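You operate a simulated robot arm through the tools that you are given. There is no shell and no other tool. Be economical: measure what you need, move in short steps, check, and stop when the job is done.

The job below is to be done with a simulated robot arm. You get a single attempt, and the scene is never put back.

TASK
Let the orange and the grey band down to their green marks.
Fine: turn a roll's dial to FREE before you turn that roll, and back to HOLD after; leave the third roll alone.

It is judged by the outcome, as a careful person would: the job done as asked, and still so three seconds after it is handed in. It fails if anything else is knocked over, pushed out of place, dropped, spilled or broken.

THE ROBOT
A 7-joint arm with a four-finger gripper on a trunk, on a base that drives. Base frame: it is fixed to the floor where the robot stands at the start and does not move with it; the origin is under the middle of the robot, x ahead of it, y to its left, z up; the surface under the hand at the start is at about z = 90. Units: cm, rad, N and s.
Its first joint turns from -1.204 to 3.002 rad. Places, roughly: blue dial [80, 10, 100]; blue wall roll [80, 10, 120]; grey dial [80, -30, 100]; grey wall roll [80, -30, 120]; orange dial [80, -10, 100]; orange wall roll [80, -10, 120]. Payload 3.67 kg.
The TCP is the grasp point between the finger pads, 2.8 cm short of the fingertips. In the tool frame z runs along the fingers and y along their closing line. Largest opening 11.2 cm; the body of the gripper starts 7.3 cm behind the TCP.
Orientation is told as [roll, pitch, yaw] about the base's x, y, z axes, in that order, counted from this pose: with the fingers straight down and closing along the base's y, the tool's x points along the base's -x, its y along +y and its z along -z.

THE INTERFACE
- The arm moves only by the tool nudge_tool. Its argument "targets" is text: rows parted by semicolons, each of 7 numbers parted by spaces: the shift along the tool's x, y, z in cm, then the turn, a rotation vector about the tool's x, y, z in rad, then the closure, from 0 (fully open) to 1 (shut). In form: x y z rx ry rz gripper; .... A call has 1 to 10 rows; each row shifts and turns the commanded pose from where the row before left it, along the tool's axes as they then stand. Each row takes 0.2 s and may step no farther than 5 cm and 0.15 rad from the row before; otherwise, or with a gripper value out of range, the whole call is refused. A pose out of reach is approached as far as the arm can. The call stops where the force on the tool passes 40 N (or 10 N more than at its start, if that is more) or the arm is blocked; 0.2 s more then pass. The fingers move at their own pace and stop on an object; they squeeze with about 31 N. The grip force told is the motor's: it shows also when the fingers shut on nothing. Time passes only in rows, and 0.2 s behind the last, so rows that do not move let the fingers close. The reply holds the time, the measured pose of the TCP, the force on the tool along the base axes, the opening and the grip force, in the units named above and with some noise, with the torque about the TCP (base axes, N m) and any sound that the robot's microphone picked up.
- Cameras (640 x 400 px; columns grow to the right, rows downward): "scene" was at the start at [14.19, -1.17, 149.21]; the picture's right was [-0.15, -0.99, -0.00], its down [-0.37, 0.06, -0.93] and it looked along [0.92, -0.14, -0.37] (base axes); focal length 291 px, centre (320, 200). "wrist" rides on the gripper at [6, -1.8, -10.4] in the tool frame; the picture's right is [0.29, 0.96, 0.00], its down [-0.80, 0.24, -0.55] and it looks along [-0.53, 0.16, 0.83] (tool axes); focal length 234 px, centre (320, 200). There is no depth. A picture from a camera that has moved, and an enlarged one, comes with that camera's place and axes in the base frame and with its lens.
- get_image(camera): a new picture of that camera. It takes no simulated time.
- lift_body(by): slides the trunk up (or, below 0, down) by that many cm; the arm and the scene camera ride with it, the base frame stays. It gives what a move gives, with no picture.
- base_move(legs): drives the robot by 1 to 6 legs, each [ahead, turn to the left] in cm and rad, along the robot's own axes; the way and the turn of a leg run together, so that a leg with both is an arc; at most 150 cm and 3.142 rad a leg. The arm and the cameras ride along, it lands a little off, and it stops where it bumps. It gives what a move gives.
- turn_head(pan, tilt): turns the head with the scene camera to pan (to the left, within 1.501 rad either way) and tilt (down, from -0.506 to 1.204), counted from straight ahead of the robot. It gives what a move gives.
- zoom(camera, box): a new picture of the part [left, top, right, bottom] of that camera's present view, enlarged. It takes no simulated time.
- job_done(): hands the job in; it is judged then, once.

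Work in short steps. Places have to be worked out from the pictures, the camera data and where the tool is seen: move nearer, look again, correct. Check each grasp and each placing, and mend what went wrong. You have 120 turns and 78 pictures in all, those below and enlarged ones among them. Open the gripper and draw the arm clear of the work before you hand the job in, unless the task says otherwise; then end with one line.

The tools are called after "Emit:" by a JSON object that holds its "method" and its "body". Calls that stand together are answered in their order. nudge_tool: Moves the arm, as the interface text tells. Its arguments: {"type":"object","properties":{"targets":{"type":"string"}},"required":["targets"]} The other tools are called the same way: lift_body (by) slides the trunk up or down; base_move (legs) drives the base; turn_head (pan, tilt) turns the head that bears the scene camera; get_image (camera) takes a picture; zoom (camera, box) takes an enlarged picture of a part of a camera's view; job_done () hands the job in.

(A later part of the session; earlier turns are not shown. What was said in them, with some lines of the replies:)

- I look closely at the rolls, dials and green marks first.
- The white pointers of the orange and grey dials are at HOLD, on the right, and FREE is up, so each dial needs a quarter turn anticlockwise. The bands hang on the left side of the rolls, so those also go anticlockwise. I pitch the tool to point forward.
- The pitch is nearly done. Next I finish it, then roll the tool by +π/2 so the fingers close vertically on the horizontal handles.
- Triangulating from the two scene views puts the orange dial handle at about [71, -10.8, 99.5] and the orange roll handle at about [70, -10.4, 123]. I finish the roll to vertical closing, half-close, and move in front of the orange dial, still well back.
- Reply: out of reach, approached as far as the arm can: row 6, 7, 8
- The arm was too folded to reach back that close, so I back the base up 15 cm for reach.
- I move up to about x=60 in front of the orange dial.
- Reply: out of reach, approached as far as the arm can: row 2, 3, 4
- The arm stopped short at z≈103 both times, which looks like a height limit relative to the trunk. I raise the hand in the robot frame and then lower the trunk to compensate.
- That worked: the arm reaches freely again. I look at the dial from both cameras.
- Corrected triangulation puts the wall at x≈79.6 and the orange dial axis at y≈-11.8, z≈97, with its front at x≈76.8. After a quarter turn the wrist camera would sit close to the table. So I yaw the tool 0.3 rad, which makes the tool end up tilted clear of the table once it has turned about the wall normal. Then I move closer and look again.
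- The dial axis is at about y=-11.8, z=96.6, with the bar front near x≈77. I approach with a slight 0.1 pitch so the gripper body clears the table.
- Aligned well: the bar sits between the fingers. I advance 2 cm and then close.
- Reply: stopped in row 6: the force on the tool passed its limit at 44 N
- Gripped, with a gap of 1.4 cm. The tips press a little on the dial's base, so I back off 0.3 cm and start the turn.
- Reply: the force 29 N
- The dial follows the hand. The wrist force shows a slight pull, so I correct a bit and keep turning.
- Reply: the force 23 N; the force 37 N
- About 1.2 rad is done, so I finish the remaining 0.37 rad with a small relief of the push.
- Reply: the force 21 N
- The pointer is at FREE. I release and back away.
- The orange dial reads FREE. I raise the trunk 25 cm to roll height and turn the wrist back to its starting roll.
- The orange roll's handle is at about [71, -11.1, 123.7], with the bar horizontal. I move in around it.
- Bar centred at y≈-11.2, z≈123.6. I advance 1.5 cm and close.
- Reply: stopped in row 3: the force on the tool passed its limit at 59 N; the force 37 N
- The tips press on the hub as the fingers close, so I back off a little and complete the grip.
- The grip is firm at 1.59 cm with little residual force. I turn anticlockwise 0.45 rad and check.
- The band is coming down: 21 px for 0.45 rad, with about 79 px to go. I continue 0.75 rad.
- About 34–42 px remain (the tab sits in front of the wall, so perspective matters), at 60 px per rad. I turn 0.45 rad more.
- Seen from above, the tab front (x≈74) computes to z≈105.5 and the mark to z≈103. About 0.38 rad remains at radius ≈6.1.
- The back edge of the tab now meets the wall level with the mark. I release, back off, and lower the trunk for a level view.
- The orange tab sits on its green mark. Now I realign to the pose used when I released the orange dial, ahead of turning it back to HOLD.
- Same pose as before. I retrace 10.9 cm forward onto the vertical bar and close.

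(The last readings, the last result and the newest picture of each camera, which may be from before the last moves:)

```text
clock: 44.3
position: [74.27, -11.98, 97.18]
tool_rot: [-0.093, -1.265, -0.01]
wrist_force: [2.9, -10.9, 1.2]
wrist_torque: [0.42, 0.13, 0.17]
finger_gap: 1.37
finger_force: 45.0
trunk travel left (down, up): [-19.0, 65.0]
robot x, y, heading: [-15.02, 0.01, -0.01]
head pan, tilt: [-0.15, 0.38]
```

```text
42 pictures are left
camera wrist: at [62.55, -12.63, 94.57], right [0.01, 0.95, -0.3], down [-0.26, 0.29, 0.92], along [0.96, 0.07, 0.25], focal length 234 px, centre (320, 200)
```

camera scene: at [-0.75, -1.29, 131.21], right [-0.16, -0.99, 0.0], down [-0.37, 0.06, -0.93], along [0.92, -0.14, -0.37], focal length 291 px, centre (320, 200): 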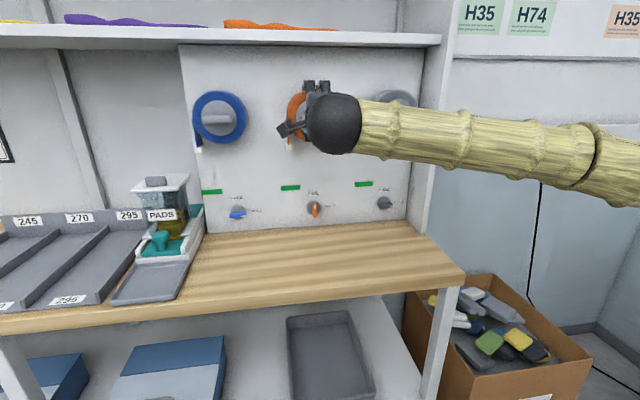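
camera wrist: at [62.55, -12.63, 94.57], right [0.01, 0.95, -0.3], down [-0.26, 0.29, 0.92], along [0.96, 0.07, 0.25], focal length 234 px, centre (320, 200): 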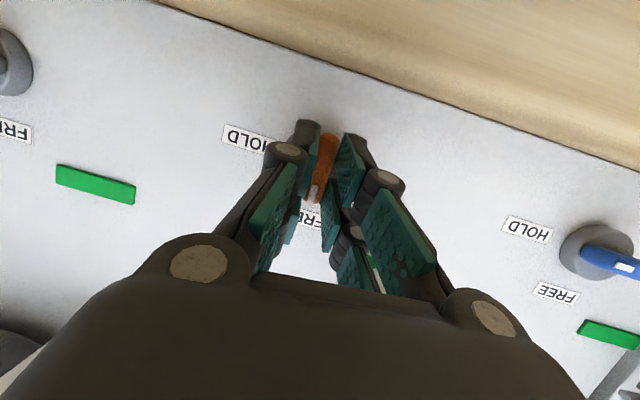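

The grip is good. I turn clockwise back toward HOLD in two stages.

Emit:
{"method": "nudge_tool", "body": {"targets": "-0.0286 -0.0886 0 -0.0443 0.0143 0.1426 1; -0.0286 -0.0886 0 -0.0443 0.0143 0.1426 1; -0.0286 -0.0886 0 -0.0443 0.0143 0.1426 1; -0.0286 -0.0886 0 -0.0443 0.0143 0.1426 1; -0.0286 -0.0886 0 -0.0443 0.0143 0.1426 1"}}

Emit:
{"method": "nudge_tool", "body": {"targets": "-0.0286 -0.0886 0 -0.0443 0.0143 0.1426 1; -0.0286 -0.0886 0 -0.0443 0.0143 0.1426 1; -0.0286 -0.0886 0 -0.0443 0.0143 0.1426 1"}}

Emit:
{"method": "get_image", "body": {"camera": "wrist"}}

```text
clock: 45.5
position: [74.37, -12.41, 96.99]
tool_rot: [1.161, -0.767, -1.148]
wrist_force: [19.2, -20.7, 11.5]
wrist_torque: [-0.08, -0.37, 0.26]
finger_gap: 1.38
finger_force: 44.9
trunk travel left (down, up): [-19.0, 65.0]
robot x, y, heading: [-15.0, -0.06, -0.003]
head pan, tilt: [-0.15, 0.38]
```

```text
clock: 46.3
position: [74.22, -12.57, 96.94]
tool_rot: [1.352, -0.347, -1.252]
wrist_force: [10.7, -18.6, 9.3]
wrist_torque: [-0.03, -0.3, 0.69]
finger_gap: 1.33
finger_force: 45.0
trunk travel left (down, up): [-19.0, 65.0]
robot x, y, heading: [-15.11, 0.23, -0.006]
head pan, tilt: [-0.15, 0.38]
```

```text
41 pictures are left
camera wrist: at [62.45, -10.42, 95.3], right [0.01, 0.62, 0.78], down [-0.27, -0.75, 0.6], along [0.96, -0.22, 0.16], focal length 234 px, centre (320, 200)
```

wrist: 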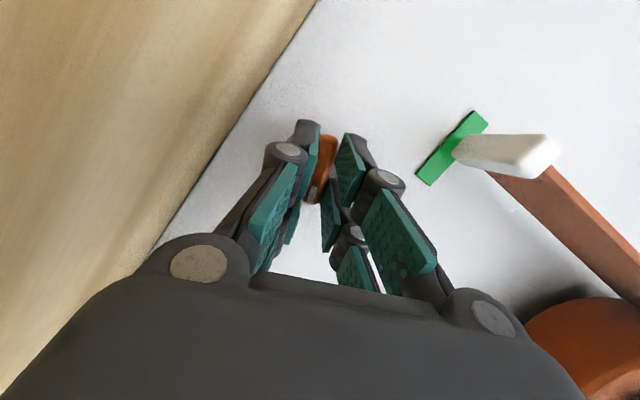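

I finish the last 0.4 rad, relieving the sideways force.

Emit:
{"method": "nudge_tool", "body": {"targets": "-0.18 -0.0486 0 -0.0443 0.0143 0.1426 1; -0.0286 -0.0886 0 -0.0443 0.0143 0.1426 1; -0.01 -0.05 0 -0.03 0.01 0.095 1; 0 0 0 0 0 0 1"}}

Emit:
{"method": "zoom", "body": {"camera": "scene", "box": [230, 60, 390, 160]}}

```text
clock: 47.3
position: [74.13, -12.76, 96.79]
tool_rot: [1.476, 0.033, -1.272]
wrist_force: [-5.4, -9.2, -3.5]
wrist_torque: [-1.5, -0.35, 1.15]
finger_gap: 1.41
finger_force: 44.6
trunk travel left (down, up): [-19.0, 65.0]
robot x, y, heading: [-15.17, -0.28, -0.011]
head pan, tilt: [-0.15, 0.38]
```

```text
4.00 times, centred on (310, 110) of scene
camera zoom: at [-0.8, -1.37, 108.2], right [-0.16, -0.99, 0.0], down [-0.37, 0.06, -0.93], along [0.92, -0.14, -0.37], focal length 1165 px, centre (360, 560)
```

zoom: 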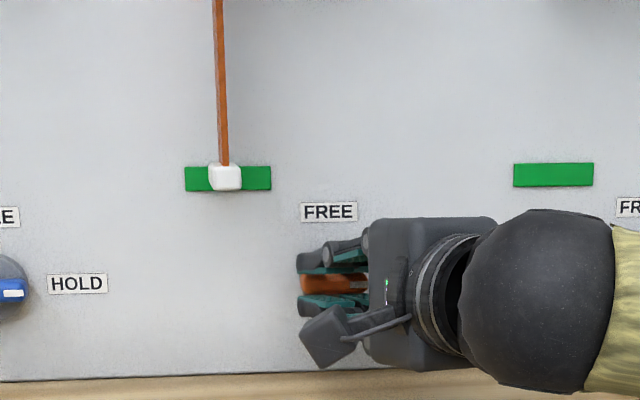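

The torque shows the dial at its stop and the bar is horizontal, so it is at HOLD. I release and back off.

Emit:
{"method": "nudge_tool", "body": {"targets": "0 0 0 0 0 0 0.6; 0 0 0 0 0 0 0.6; 0.6 0.1 -2 0 0 0 0.6; 1 0.4 -3 0 0 0 0.6; 1 0.4 -3 0 0 0 0.6; 0 0 -2 0 0 0 0.6; 0 0 0 0 0 0 0.6"}}

Emit:
{"method": "get_image", "body": {"camera": "wrist"}}

Emit:
{"method": "zoom", "body": {"camera": "scene", "box": [240, 70, 440, 160]}}

```text
clock: 48.9
position: [63.99, -13.35, 98.65]
tool_rot: [1.474, 0.027, -1.273]
wrist_force: [0.7, -1.0, 1.0]
wrist_torque: [0.06, -0.01, 0.03]
finger_gap: 4.5
finger_force: 0.1
trunk travel left (down, up): [-19.0, 65.0]
robot x, y, heading: [-14.98, -0.3, -0.01]
head pan, tilt: [-0.15, 0.38]
```

```text
39 pictures are left
camera wrist: at [52.33, -10.67, 98.03], right [0.01, 0.27, 0.96], down [-0.27, -0.93, 0.27], along [0.96, -0.26, 0.06], focal length 234 px, centre (320, 200)
```

wrist: 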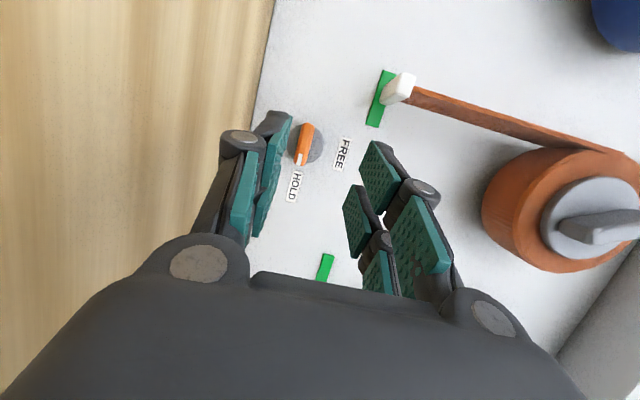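

```text
3.20 times, centred on (340, 115) of scene
camera zoom: at [-0.79, -1.32, 108.21], right [-0.16, -0.99, 0.0], down [-0.37, 0.06, -0.93], along [0.92, -0.14, -0.37], focal length 932 px, centre (256, 472)
```

zoom: 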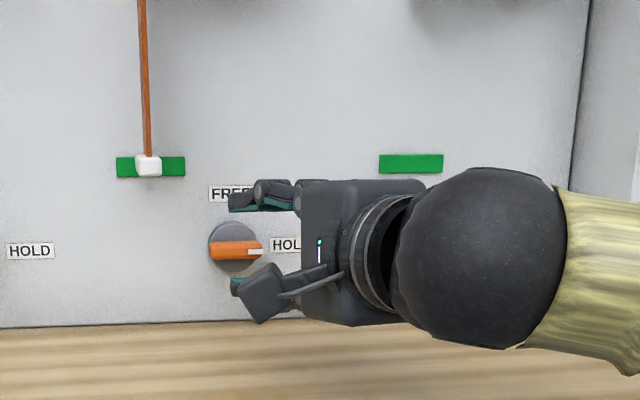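

Orange is finished: band on its mark and dial at HOLD. Next the grey one. Its dial should be about 22 cm to the right, so I slide the hand sideways and look.

Emit:
{"method": "nudge_tool", "body": {"targets": "-4 -0.1 -1.2 0 0 0 0.6; -4 -0.1 -1.2 0 0 0 0.6; -4 -0.1 -1.2 0 0 0 0.6; -4 -0.1 -1.2 0 0 0 0.6; -4 -0.1 -1.2 0 0 0 0.6; 0 0 0 0 0 0 0.6"}}

Emit:
{"method": "get_image", "body": {"camera": "wrist"}}

Emit:
{"method": "get_image", "body": {"camera": "scene"}}

```text
clock: 50.3
position: [64.14, -33.79, 97.95]
tool_rot: [1.477, 0.031, -1.274]
wrist_force: [-0.1, 0.9, -0.2]
wrist_torque: [0.01, -0.02, 0.0]
finger_gap: 4.47
finger_force: 0.1
trunk travel left (down, up): [-19.0, 65.0]
robot x, y, heading: [-15.35, -0.03, -0.01]
head pan, tilt: [-0.15, 0.38]
```

```text
37 pictures are left
camera wrist: at [52.5, -31.09, 97.29], right [0.01, 0.27, 0.96], down [-0.27, -0.93, 0.27], along [0.96, -0.26, 0.06], focal length 234 px, centre (320, 200)
```

wrist: 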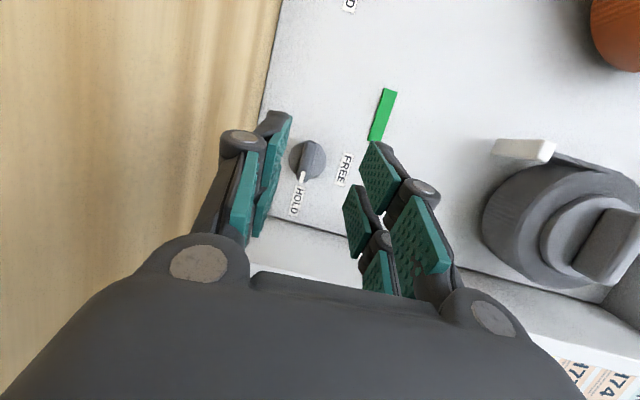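

```text
36 pictures are left
camera scene: at [-0.8, -1.33, 108.21], right [-0.16, -0.99, 0.0], down [-0.37, 0.06, -0.93], along [0.92, -0.14, -0.37], focal length 291 px, centre (320, 200)
```

scene: 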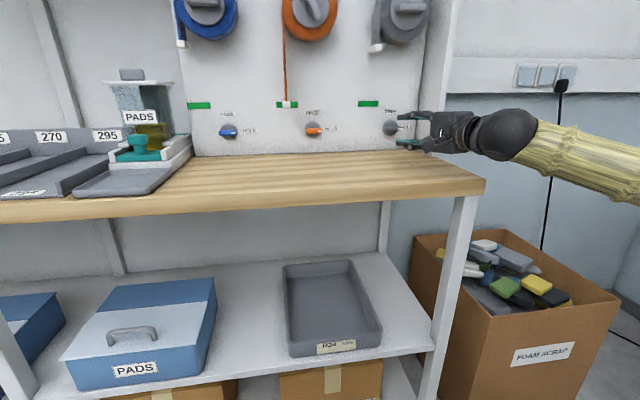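

Reach is fine. I zoom in to place the grey dial precisely.

Emit:
{"method": "zoom", "body": {"camera": "scene", "box": [340, 80, 440, 145]}}

Emit:
{"method": "zoom", "body": {"camera": "wrist", "box": [260, 120, 360, 220]}}

```text
6.15 times, centred on (390, 112) of scene
camera zoom: at [-0.8, -1.33, 108.21], right [-0.16, -0.99, 0.0], down [-0.37, 0.06, -0.93], along [0.92, -0.14, -0.37], focal length 1793 px, centre (-111, 738)
```

zoom: 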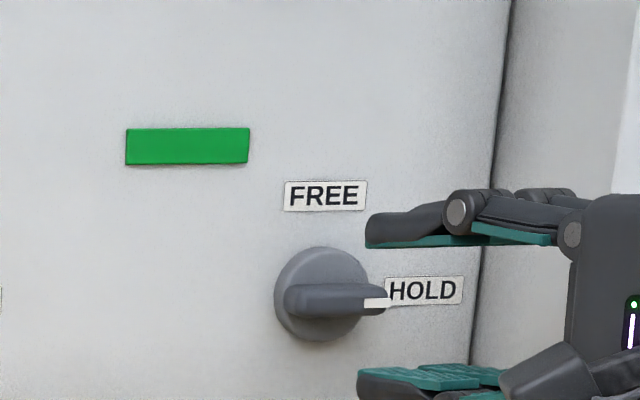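

```text
4.00 times, centred on (310, 170) of wrist
camera zoom: at [52.5, -31.09, 97.29], right [0.01, 0.27, 0.96], down [-0.27, -0.93, 0.27], along [0.96, -0.26, 0.06], focal length 937 px, centre (360, 320)
```

zoom: 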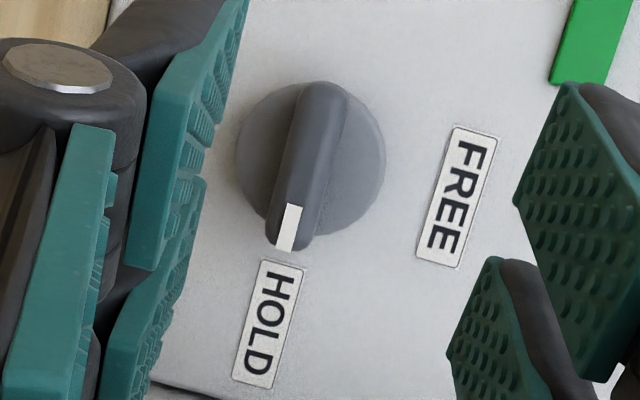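

The grey dial axis is at about y=-34.05, z=96.5. I advance to the same relative grip pose as on orange.

Emit:
{"method": "nudge_tool", "body": {"targets": "-1.2 -0.8 0 0 0 0 0.6; -1.2 0.2 3 0 0 0 0.6; -0.8 0.2 3 0 0 0 0.6; -0.3 0.07 1.5 0 0 0 0.6; 0 0 0 0 0 0 0.6"}}

Emit:
{"method": "get_image", "body": {"camera": "wrist"}}

```text
clock: 51.5
position: [72.34, -35.15, 97.11]
tool_rot: [1.475, 0.03, -1.274]
wrist_force: [0.9, -0.7, 0.1]
wrist_torque: [0.04, -0.02, 0.0]
finger_gap: 4.45
finger_force: 0.0
trunk travel left (down, up): [-19.0, 65.0]
robot x, y, heading: [-14.89, 0.02, -0.007]
head pan, tilt: [-0.15, 0.38]
```

```text
33 pictures are left
camera wrist: at [60.59, -32.47, 96.47], right [0.01, 0.27, 0.96], down [-0.27, -0.93, 0.27], along [0.96, -0.26, 0.06], focal length 234 px, centre (320, 200)
```

wrist: 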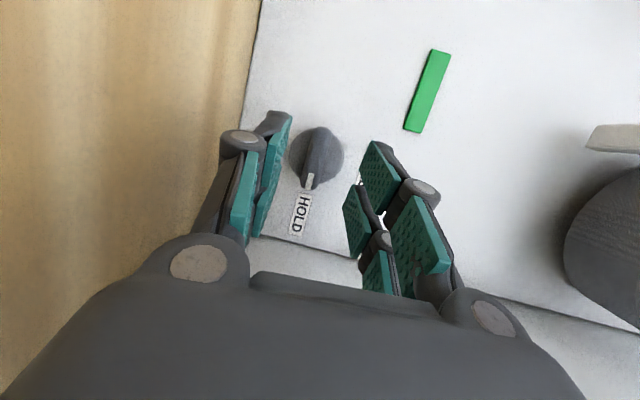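

On line with the bar between the fingers. I make the last 2 cm and close.

Emit:
{"method": "nudge_tool", "body": {"targets": "0 -0.1 1 0 0 0 0.6; -0.08 -0.05 0.9 0 0 0 0.6; 0 0 0 0 0 0 0.6; 0 0 0 0 0 0 1; 0 0 0 0 0 0 1; 0 0 0 0 0 0 1"}}

Emit:
{"method": "get_image", "body": {"camera": "wrist"}}

```text
clock: 52.9
position: [74.09, -34.86, 96.77]
tool_rot: [1.475, 0.03, -1.272]
wrist_force: [1.2, -1.1, 0.7]
wrist_torque: [-1.34, -0.58, 0.07]
finger_gap: 1.39
finger_force: 44.7
trunk travel left (down, up): [-19.0, 65.0]
robot x, y, heading: [-14.93, -0.08, -0.005]
head pan, tilt: [-0.15, 0.38]
```

```text
32 pictures are left
camera wrist: at [62.34, -32.11, 96.09], right [0.01, 0.28, 0.96], down [-0.27, -0.92, 0.27], along [0.96, -0.26, 0.06], focal length 234 px, centre (320, 200)
```

wrist: 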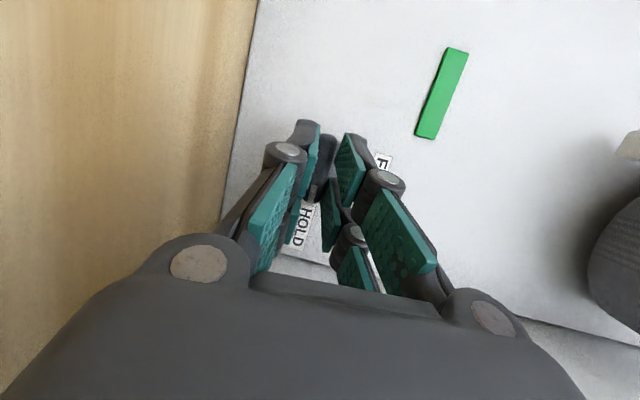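

A clean grip. I turn the grey dial anticlockwise in two stages.

Emit:
{"method": "nudge_tool", "body": {"targets": "0.0286 0.0886 0 0.0443 -0.0143 -0.1426 1; 0.0286 0.0886 0 0.0443 -0.0143 -0.1426 1; 0.0286 0.0886 0 0.0443 -0.0143 -0.1426 1; 0.0286 0.0886 0 0.0443 -0.0143 -0.1426 1; 0.0286 0.0886 0 0.0443 -0.0143 -0.1426 1"}}

Emit:
{"method": "nudge_tool", "body": {"targets": "0.0286 0.0886 0 0.0443 -0.0143 -0.1426 1; 0.0286 0.0886 0 0.0443 -0.0143 -0.1426 1; 0.0286 0.0886 0 0.0443 -0.0143 -0.1426 1"}}

Emit:
{"method": "get_image", "body": {"camera": "wrist"}}

```text
clock: 54.1
position: [74.05, -34.49, 97.03]
tool_rot: [1.211, -0.683, -1.179]
wrist_force: [1.0, -2.6, 0.1]
wrist_torque: [-0.03, -1.05, -0.72]
finger_gap: 1.35
finger_force: 45.0
trunk travel left (down, up): [-19.0, 65.0]
robot x, y, heading: [-15.11, -0.18, -0.006]
head pan, tilt: [-0.15, 0.38]
```

```text
clock: 54.9
position: [74.09, -34.23, 97.14]
tool_rot: [0.852, -1.073, -0.895]
wrist_force: [-12.1, -0.2, -6.6]
wrist_torque: [0.0, -0.05, 0.16]
finger_gap: 1.33
finger_force: 44.9
trunk travel left (down, up): [-19.0, 65.0]
robot x, y, heading: [-14.96, -0.02, -0.01]
head pan, tilt: [-0.15, 0.38]
```

```text
31 pictures are left
camera wrist: at [62.31, -33.85, 94.49], right [0.01, 1.0, 0.09], down [-0.26, -0.09, 0.96], along [0.96, -0.03, 0.26], focal length 234 px, centre (320, 200)
```

wrist: 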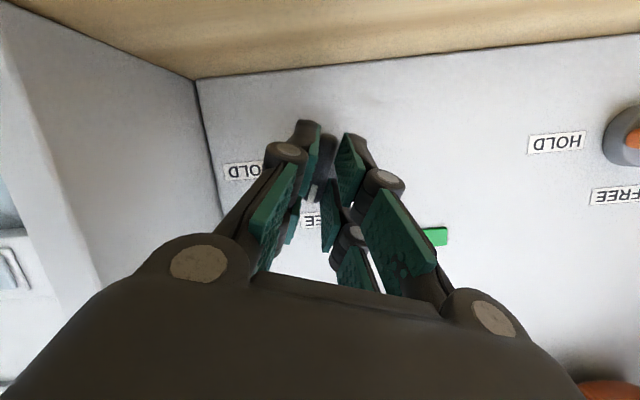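

Going well. I finish the last part, including a little extra to reach the stop.

Emit:
{"method": "nudge_tool", "body": {"targets": "0.05 0.07 -0.1 0.0443 -0.0143 -0.1426 1; 0.0286 0.08 0 0.0443 -0.0143 -0.1426 1; 0.0 0.04 0 0.03 -0.01 -0.1 1; 0 0 0 0 0 0 1"}}

Emit:
{"method": "nudge_tool", "body": {"targets": "0 0 0 0 0 0 0.6; 0 0 0 0 0 0 0.6; 0 0 -4 0 0 0 0.6; 0 0 -4 0 0 0 0.6; 0 0 -3 0 0 0 0.6; 0 0 0 0 0 0 0.6"}}

Emit:
{"method": "get_image", "body": {"camera": "wrist"}}

```text
clock: 55.9
position: [74.04, -33.93, 97.17]
tool_rot: [-0.115, -1.264, 0.01]
wrist_force: [2.5, -2.8, -3.7]
wrist_torque: [1.12, 0.54, 0.09]
finger_gap: 1.35
finger_force: 45.1
trunk travel left (down, up): [-19.0, 65.0]
robot x, y, heading: [-14.48, 0.1, -0.01]
head pan, tilt: [-0.15, 0.38]
```

```text
clock: 57.3
position: [63.24, -32.75, 100.24]
tool_rot: [-0.113, -1.268, 0.009]
wrist_force: [-0.3, -0.2, -0.6]
wrist_torque: [-0.04, 0.0, 0.01]
finger_gap: 4.46
finger_force: 0.1
trunk travel left (down, up): [-19.0, 65.0]
robot x, y, heading: [-15.04, 0.07, -0.008]
head pan, tilt: [-0.15, 0.38]
```

```text
30 pictures are left
camera wrist: at [51.59, -33.63, 97.74], right [0.01, 0.95, -0.31], down [-0.26, 0.3, 0.92], along [0.96, 0.07, 0.25], focal length 234 px, centre (320, 200)
```

wrist: 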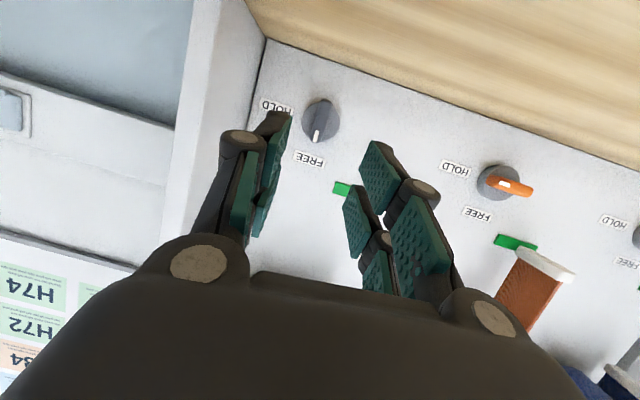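

The grey dial is at FREE. I raise the trunk 24 cm and restore the wrist for the grey roll.

Emit:
{"method": "lift_body", "body": {"by": 24}}

Emit:
{"method": "nudge_tool", "body": {"targets": "0 0 0 -0.0443 0.0143 0.1426 0.4; 0 0 0 -0.0443 0.0143 0.1426 0.4; 0 0 0 -0.0443 0.0143 0.1426 0.4; 0 0 0 -0.0443 0.0143 0.1426 0.4; 0 0 0 -0.0443 0.0143 0.1426 0.4; 0 0 0 -0.0443 0.0143 0.1426 0.4; 0 0 0 -0.0443 0.0143 0.1426 0.4; 0 0 0 -0.0443 0.0143 0.1426 0.4; 0 0 0 -0.0443 0.0143 0.1426 0.4; 0 0 0 -0.0443 0.0143 0.1426 0.4"}}

Emit:
{"method": "nudge_tool", "body": {"targets": "0 0 0 -0.03 0.009 0.095 0.4; 0 0 0 -0.1 0 0 0.4; 0 0 0 0 -0.15 0 0.4; 0 0 0 0 -0.15 0 0.4; 0 0 0 0 0 0 0.4"}}

Emit:
{"method": "get_image", "body": {"camera": "wrist"}}

Emit:
{"method": "get_image", "body": {"camera": "scene"}}

```text
clock: 59.8
position: [63.3, -32.87, 124.29]
tool_rot: [-0.113, -1.268, 0.01]
wrist_force: [-0.8, 0.1, -0.1]
wrist_torque: [0.02, 0.02, 0.0]
finger_gap: 4.49
finger_force: 0.0
trunk travel left (down, up): [-43.0, 41.0]
robot x, y, heading: [-15.08, 0.09, -0.007]
head pan, tilt: [-0.15, 0.38]
```

```text
clock: 62.0
position: [63.28, -32.96, 124.31]
tool_rot: [1.446, -0.066, -1.273]
wrist_force: [-0.8, -0.2, -0.3]
wrist_torque: [0.0, -0.02, 0.04]
finger_gap: 6.72
finger_force: 0.0
trunk travel left (down, up): [-43.0, 41.0]
robot x, y, heading: [-15.12, 0.02, -0.004]
head pan, tilt: [-0.15, 0.38]
```

```text
clock: 63.2
position: [63.33, -32.99, 124.26]
tool_rot: [1.566, 0.026, -1.575]
wrist_force: [-0.6, -0.5, 0.1]
wrist_torque: [0.02, -0.05, 0.02]
finger_gap: 6.73
finger_force: 0.1
trunk travel left (down, up): [-43.0, 41.0]
robot x, y, heading: [-15.14, 0.12, -0.004]
head pan, tilt: [-0.15, 0.38]
```

```text
29 pictures are left
camera wrist: at [53.1, -26.92, 122.69], right [0.0, 0.26, 0.96], down [-0.56, -0.8, 0.22], along [0.83, -0.54, 0.14], focal length 234 px, centre (320, 200)
```

wrist: 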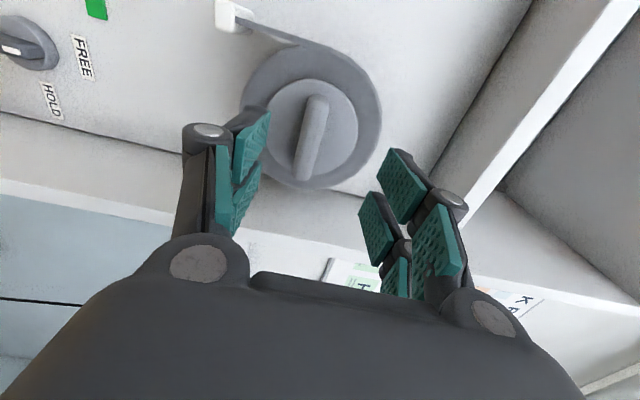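

```text
28 pictures are left
camera scene: at [-0.77, -1.35, 132.2], right [-0.16, -0.99, 0.0], down [-0.37, 0.06, -0.93], along [0.92, -0.14, -0.37], focal length 291 px, centre (320, 200)
```

scene: 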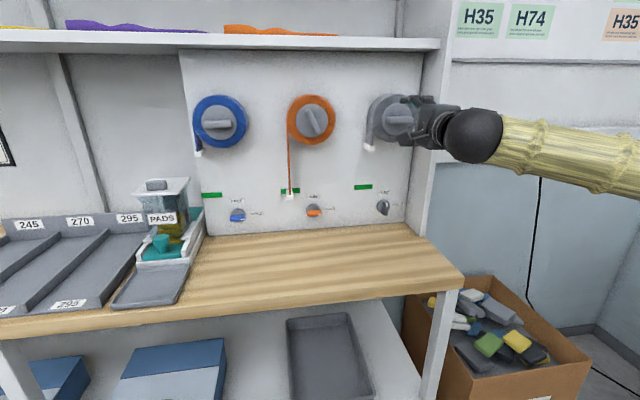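

The grey handle centre is at about y=-33.3, z=123.5. I approach.

Emit:
{"method": "nudge_tool", "body": {"targets": "-0.3 -0.8 1 0 0 -0.026 0.4; 0 0 2.1 0 0 0 0.4; 0 0 2.1 0 0 0 0.4; 0 0 0 0 0 0 0.4"}}

Emit:
{"method": "get_image", "body": {"camera": "wrist"}}

```text
clock: 64.2
position: [68.67, -33.39, 123.27]
tool_rot: [1.568, -0.002, -1.576]
wrist_force: [0.2, -0.2, 0.2]
wrist_torque: [0.02, -0.02, 0.01]
finger_gap: 6.73
finger_force: 0.1
trunk travel left (down, up): [-43.0, 41.0]
robot x, y, heading: [-14.82, 0.01, -0.01]
head pan, tilt: [-0.15, 0.38]
```

```text
27 pictures are left
camera wrist: at [58.44, -27.4, 121.55], right [0.0, 0.29, 0.96], down [-0.56, -0.8, 0.24], along [0.83, -0.53, 0.16], focal length 234 px, centre (320, 200)
```

wrist: 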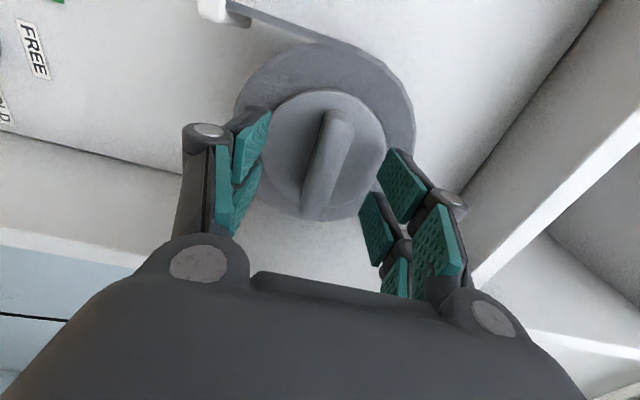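

It matches the orange approach view. I advance 0.8 cm and close.

Emit:
{"method": "nudge_tool", "body": {"targets": "0 0.2 0.7 0 0 0 0.4; 0 0 0 0 0 0 1; 0 0 0 0 0 0 1; 0 0 0 0 0 0 1"}}

Emit:
{"method": "zoom", "body": {"camera": "scene", "box": [330, 70, 440, 220]}}

```text
clock: 65.2
position: [69.43, -33.42, 123.63]
tool_rot: [1.567, 0.0, -1.575]
wrist_force: [-2.9, -1.2, -4.4]
wrist_torque: [-0.01, 0.12, -0.23]
finger_gap: 1.62
finger_force: 45.2
trunk travel left (down, up): [-43.0, 41.0]
robot x, y, heading: [-15.16, 0.21, -0.005]
head pan, tilt: [-0.15, 0.38]
```

```text
2.67 times, centred on (385, 145) of scene
camera zoom: at [-0.78, -1.36, 132.2], right [-0.16, -0.99, 0.0], down [-0.37, 0.06, -0.93], along [0.92, -0.14, -0.37], focal length 777 px, centre (147, 347)
```

zoom: 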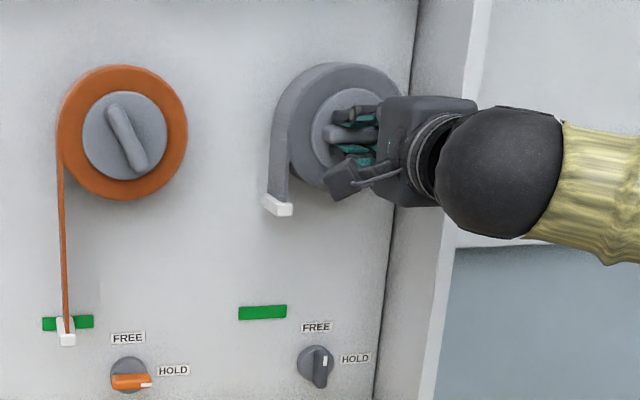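

A firm grip at the handle centre. I turn anticlockwise 1.5 rad in two calls and check.

Emit:
{"method": "nudge_tool", "body": {"targets": "0 0 0 0 0 -0.15 1; 0 0 0 0 0 -0.15 1; 0 0 0 0 0 -0.15 1; 0 0 0 0 0 -0.15 1; 0 0 0 0 0 -0.15 1"}}

Emit:
{"method": "nudge_tool", "body": {"targets": "0 0 0 0 0 -0.15 1; 0 0 0 0 0 -0.15 1; 0 0 0 0 0 -0.15 1; 0 0 0 0 0 -0.15 1; 0 0 0 0 0 -0.15 1"}}

Emit:
{"method": "zoom", "body": {"camera": "scene", "box": [330, 70, 440, 220]}}

```text
clock: 66.4
position: [69.35, -33.43, 123.73]
tool_rot: [1.564, -0.753, -1.568]
wrist_force: [7.7, -2.9, -3.5]
wrist_torque: [0.05, -0.59, -0.83]
finger_gap: 1.6
finger_force: 45.1
trunk travel left (down, up): [-43.0, 41.0]
robot x, y, heading: [-14.74, 0.14, -0.011]
head pan, tilt: [-0.15, 0.38]
```

```text
clock: 67.6
position: [69.46, -33.17, 123.86]
tool_rot: [1.528, -1.502, -1.532]
wrist_force: [27.1, -1.5, 22.3]
wrist_torque: [0.06, 0.41, -0.08]
finger_gap: 1.63
finger_force: 44.8
trunk travel left (down, up): [-43.0, 41.0]
robot x, y, heading: [-14.68, -0.25, -0.002]
head pan, tilt: [-0.15, 0.38]
```

```text
2.67 times, centred on (385, 145) of scene
camera zoom: at [-0.63, -1.29, 132.22], right [-0.16, -0.99, 0.0], down [-0.37, 0.06, -0.93], along [0.92, -0.14, -0.37], focal length 777 px, centre (147, 347)
```

zoom: 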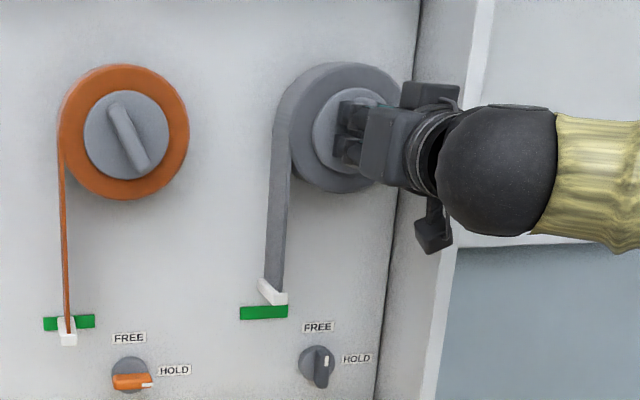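

About 30 px remain, which is roughly 0.54 rad. I relieve the force and turn 0.5 rad.

Emit:
{"method": "nudge_tool", "body": {"targets": "-0.15 0 0.15 0 0 -0.13 1; 0 0 0 0 0 -0.13 1; 0 0 0 0 0 -0.13 1; 0 0 0 0 0 -0.13 1; 0 0 0 0 0 0 1"}}

Emit:
{"method": "zoom", "body": {"camera": "scene", "box": [270, 150, 410, 220]}}

```text
clock: 68.8
position: [69.39, -33.03, 123.75]
tool_rot: [-1.556, -1.119, 1.558]
wrist_force: [-10.3, 12.9, -9.8]
wrist_torque: [0.0, -0.55, 0.76]
finger_gap: 1.58
finger_force: 44.9
trunk travel left (down, up): [-43.0, 41.0]
robot x, y, heading: [-15.22, 0.08, -0.01]
head pan, tilt: [-0.15, 0.38]
```

```text
4.57 times, centred on (340, 185) of scene
camera zoom: at [-0.82, -1.18, 132.18], right [-0.16, -0.99, 0.0], down [-0.37, 0.06, -0.93], along [0.92, -0.14, -0.37], focal length 1332 px, centre (229, 269)
```

zoom: 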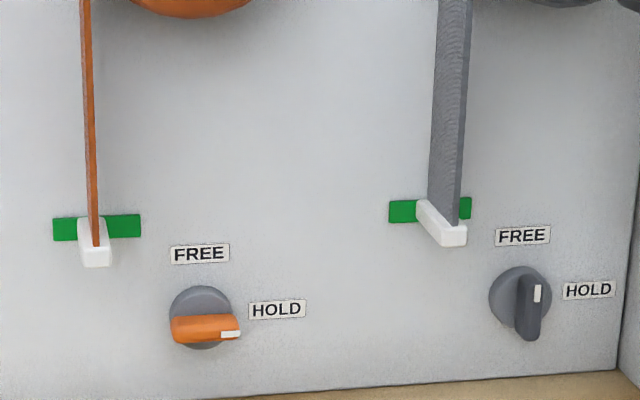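

Grey is nearly centred and sits a touch high, so I add 0.07 rad, then release and back off.

Emit:
{"method": "nudge_tool", "body": {"targets": "0 0 0 0 0 -0.07 1; 0 0 0 0 0 0 1"}}

Emit:
{"method": "nudge_tool", "body": {"targets": "0 0 0 0 0 0 0.4; 0 0 0 0 0 0 0.4; 0 0 -3 0 0 0 0.5; 0 0 -3 0 0 0 0.6; 0 0 -3 0 0 0 0.6; 0 0 -1 0 0 0 0.6; 0 0 0 0 0 0 0.6"}}

Emit:
{"method": "lift_body", "body": {"by": -23}}

Emit:
{"method": "zoom", "body": {"camera": "scene", "box": [260, 70, 420, 150]}}

```text
clock: 69.4
position: [69.52, -33.05, 123.68]
tool_rot: [-1.557, -1.05, 1.559]
wrist_force: [-20.8, 17.1, -21.3]
wrist_torque: [0.05, -0.13, 0.9]
finger_gap: 1.59
finger_force: 45.3
trunk travel left (down, up): [-43.0, 41.0]
robot x, y, heading: [-15.13, 0.06, -0.005]
head pan, tilt: [-0.15, 0.38]
```

```text
clock: 71.0
position: [59.46, -33.13, 123.93]
tool_rot: [-1.563, -1.049, 1.56]
wrist_force: [-0.6, -0.2, -1.4]
wrist_torque: [0.0, 0.01, 0.01]
finger_gap: 4.51
finger_force: 0.1
trunk travel left (down, up): [-43.0, 41.0]
robot x, y, heading: [-15.44, 0.2, -0.009]
head pan, tilt: [-0.15, 0.38]
```

```text
clock: 73.4
position: [59.47, -33.13, 101.04]
tool_rot: [-1.564, -1.05, 1.56]
wrist_force: [0.7, -0.5, 0.0]
wrist_torque: [0.05, 0.0, -0.01]
finger_gap: 4.45
finger_force: 0.0
trunk travel left (down, up): [-20.0, 64.0]
robot x, y, heading: [-14.64, -0.08, -0.009]
head pan, tilt: [-0.15, 0.38]
```

```text
4.00 times, centred on (340, 110) of scene
camera zoom: at [-0.79, -1.31, 109.21], right [-0.16, -0.99, 0.0], down [-0.37, 0.06, -0.93], along [0.92, -0.14, -0.37], focal length 1165 px, centre (240, 560)
```

zoom: 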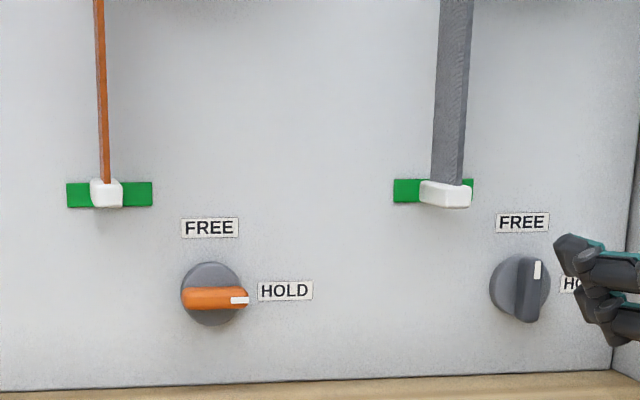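

Both tabs sit on their marks. I realign to the grey dial's release pose.

Emit:
{"method": "nudge_tool", "body": {"targets": "0 0 0 0 0 0.13 0.6; 0 0 0 0 0 0.13 0.6; 0 0 0 0 0 0.13 0.6; 0 0 0 0 0 0.13 0.6; 0.8 0.4 1.8 0 0.15 0 0.6; -0.3 0 2 0 0.15 0 0.6; 0 0 0 0.1 0 0 0.6; 0 0 0 0 0 0 0.6"}}

Emit:
{"method": "get_image", "body": {"camera": "wrist"}}

```text
clock: 75.2
position: [63.25, -32.63, 100.19]
tool_rot: [-0.099, -1.267, -0.007]
wrist_force: [-0.3, 0.4, -0.3]
wrist_torque: [0.0, 0.03, -0.02]
finger_gap: 4.5
finger_force: 0.0
trunk travel left (down, up): [-20.0, 64.0]
robot x, y, heading: [-14.75, 0.15, -0.007]
head pan, tilt: [-0.15, 0.38]
```

```text
22 pictures are left
camera wrist: at [51.48, -33.33, 97.68], right [0.01, 0.95, -0.3], down [-0.26, 0.29, 0.92], along [0.96, 0.07, 0.25], focal length 234 px, centre (320, 200)
```

wrist: 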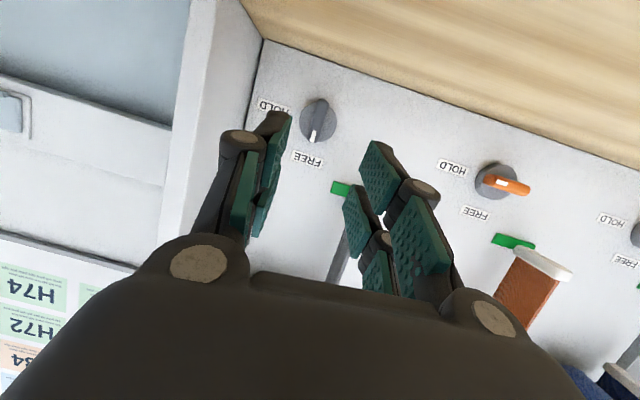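

The pose matches. I move forward onto the grey bar and close.

Emit:
{"method": "nudge_tool", "body": {"targets": "0 0 3.5 0 0 0 0.6; 0 0 3.5 0 0 0 0.6; 0 -0.1 2.5 0 0 0 0.6; 0 0 1.5 0 0 0 0.6; 0 0 0 0 0 0 0.6; 0 0 0 0 0 0 1; 0 0 0 0 0 0 1; 0 0 0 0 0 0 1"}}

Emit:
{"method": "get_image", "body": {"camera": "wrist"}}

```text
clock: 77.0
position: [73.63, -34.06, 96.92]
tool_rot: [-0.098, -1.27, -0.006]
wrist_force: [3.1, 1.4, -1.3]
wrist_torque: [0.35, -0.17, 0.23]
finger_gap: 1.34
finger_force: 45.3
trunk travel left (down, up): [-20.0, 64.0]
robot x, y, heading: [-15.0, -0.19, -0.006]
head pan, tilt: [-0.15, 0.38]
```

```text
21 pictures are left
camera wrist: at [61.94, -34.67, 94.37], right [0.01, 0.95, -0.3], down [-0.26, 0.29, 0.92], along [0.96, 0.07, 0.25], focal length 234 px, centre (320, 200)
```

wrist: 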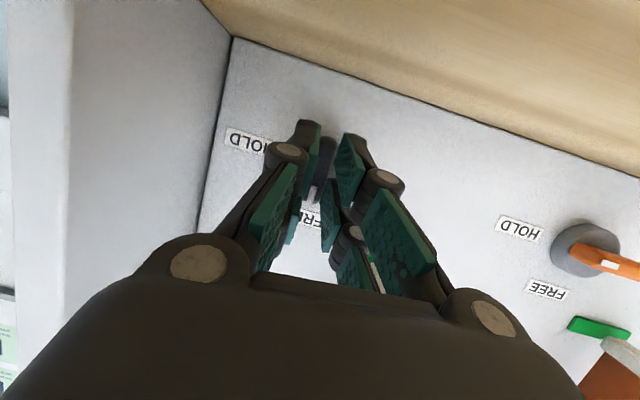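

Gripped. I turn clockwise to HOLD in two stages.

Emit:
{"method": "nudge_tool", "body": {"targets": "-0.0286 -0.0886 0 -0.0443 0.0143 0.1426 1; -0.0286 -0.0886 0 -0.0443 0.0143 0.1426 1; -0.0286 -0.0886 0 -0.0443 0.0143 0.1426 1; -0.0286 -0.0886 0 -0.0443 0.0143 0.1426 1; -0.0286 -0.0886 0 -0.0443 0.0143 0.1426 1"}}

Emit:
{"method": "nudge_tool", "body": {"targets": "-0.0286 -0.0886 0 -0.0443 0.0143 0.1426 1; -0.0286 -0.0886 0 -0.0443 0.0143 0.1426 1; -0.0286 -0.0886 0 -0.0443 0.0143 0.1426 1"}}

```text
clock: 78.2
position: [73.6, -34.32, 97.09]
tool_rot: [1.162, -0.77, -1.143]
wrist_force: [7.3, 5.4, 3.3]
wrist_torque: [0.03, 0.17, 0.95]
finger_gap: 1.32
finger_force: 44.9
trunk travel left (down, up): [-20.0, 64.0]
robot x, y, heading: [-14.81, 0.23, -0.006]
head pan, tilt: [-0.15, 0.38]
```

```text
clock: 79.0
position: [73.71, -34.59, 96.87]
tool_rot: [1.355, -0.351, -1.251]
wrist_force: [1.8, 7.9, 8.1]
wrist_torque: [0.1, 0.0, 1.54]
finger_gap: 1.35
finger_force: 45.1
trunk travel left (down, up): [-20.0, 64.0]
robot x, y, heading: [-14.83, 0.25, -0.005]
head pan, tilt: [-0.15, 0.38]
```

I finish the turn to the stop.

Emit:
{"method": "nudge_tool", "body": {"targets": "-0.0286 -0.0886 0 -0.0443 0.0143 0.1426 1; -0.0286 -0.0886 0 -0.0443 0.0143 0.1426 1; -0.01 -0.05 0 -0.03 0.01 0.095 1; 0 0 0 0 0 0 1"}}

Emit:
{"method": "zoom", "body": {"camera": "scene", "box": [260, 70, 420, 150]}}

```text
clock: 80.0
position: [73.65, -34.76, 96.81]
tool_rot: [1.478, 0.027, -1.276]
wrist_force: [24.0, 5.1, 26.8]
wrist_torque: [-0.96, -1.06, 0.81]
finger_gap: 1.32
finger_force: 44.9
trunk travel left (down, up): [-20.0, 64.0]
robot x, y, heading: [-14.94, -0.08, -0.003]
head pan, tilt: [-0.15, 0.38]
```

```text
4.00 times, centred on (340, 110) of scene
camera zoom: at [-0.8, -1.17, 109.24], right [-0.16, -0.99, 0.0], down [-0.37, 0.06, -0.93], along [0.92, -0.15, -0.37], focal length 1165 px, centre (240, 560)
```

zoom: 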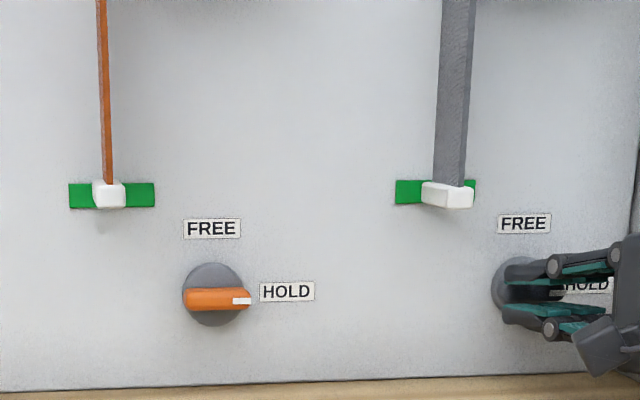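

The grey dial has reached HOLD. I release and draw back well clear.

Emit:
{"method": "nudge_tool", "body": {"targets": "0 0 0 0 0 0 0.6; 0 0 0 0 0 0 0.6; 0.6 0.1 -2 0 0 0 0.6; 1 0.4 -3 0 0 0 0.6; 1 0.4 -4 0 0 0 0.6; 0 0.5 -4 0 0 0 0.4; 0 0.5 -3 0 0 0 0; 0 0 0 0 0 0 0"}}

Emit:
{"method": "zoom", "body": {"camera": "scene", "box": [180, 60, 440, 160]}}

Emit:
{"method": "zoom", "body": {"camera": "scene", "box": [340, 80, 440, 145]}}

```text
clock: 81.8
position: [58.0, -37.12, 100.02]
tool_rot: [1.476, 0.03, -1.274]
wrist_force: [0.4, 1.0, -0.6]
wrist_torque: [0.01, -0.01, 0.0]
finger_gap: 11.2
finger_force: 0.1
trunk travel left (down, up): [-20.0, 64.0]
robot x, y, heading: [-14.72, -0.01, -0.007]
head pan, tilt: [-0.15, 0.38]
```

```text
2.46 times, centred on (310, 110) of scene
camera zoom: at [-0.8, -1.32, 109.21], right [-0.16, -0.99, 0.0], down [-0.37, 0.06, -0.93], along [0.92, -0.14, -0.37], focal length 717 px, centre (345, 422)
```

zoom: 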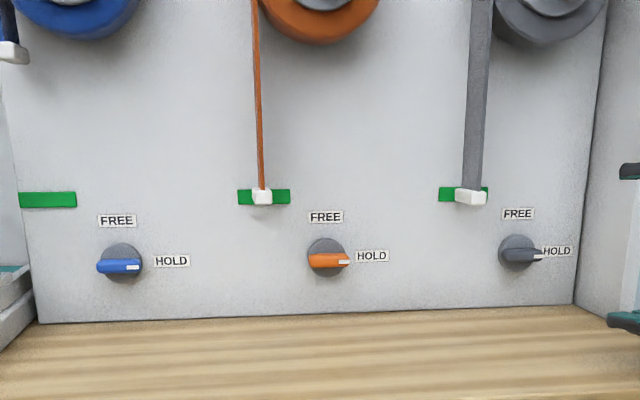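

```text
6.15 times, centred on (390, 112) of scene
camera zoom: at [-0.8, -1.32, 109.21], right [-0.16, -0.99, 0.0], down [-0.37, 0.06, -0.93], along [0.92, -0.14, -0.37], focal length 1793 px, centre (-111, 738)
```

zoom: 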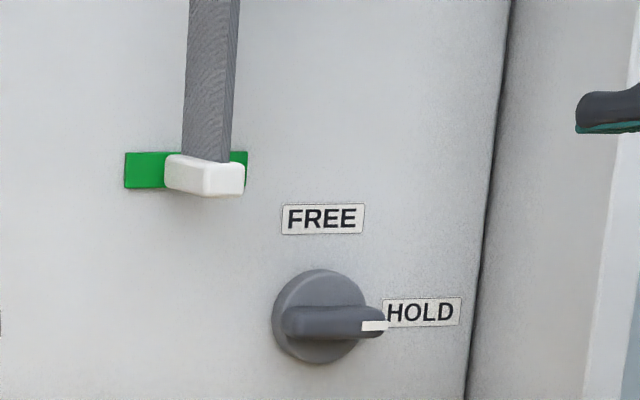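

Both bands are on their marks, all the dials read HOLD, and blue is untouched. The gripper is open and the arm is clear, so I hand in.

Emit:
{"method": "job_done", "body": {}}

```text
The job is handed in.
```

The orange and grey bands are down on their green marks, the orange one sitting about 0.3 cm high, and both dials are back at HOLD; I left the blue roll alone.
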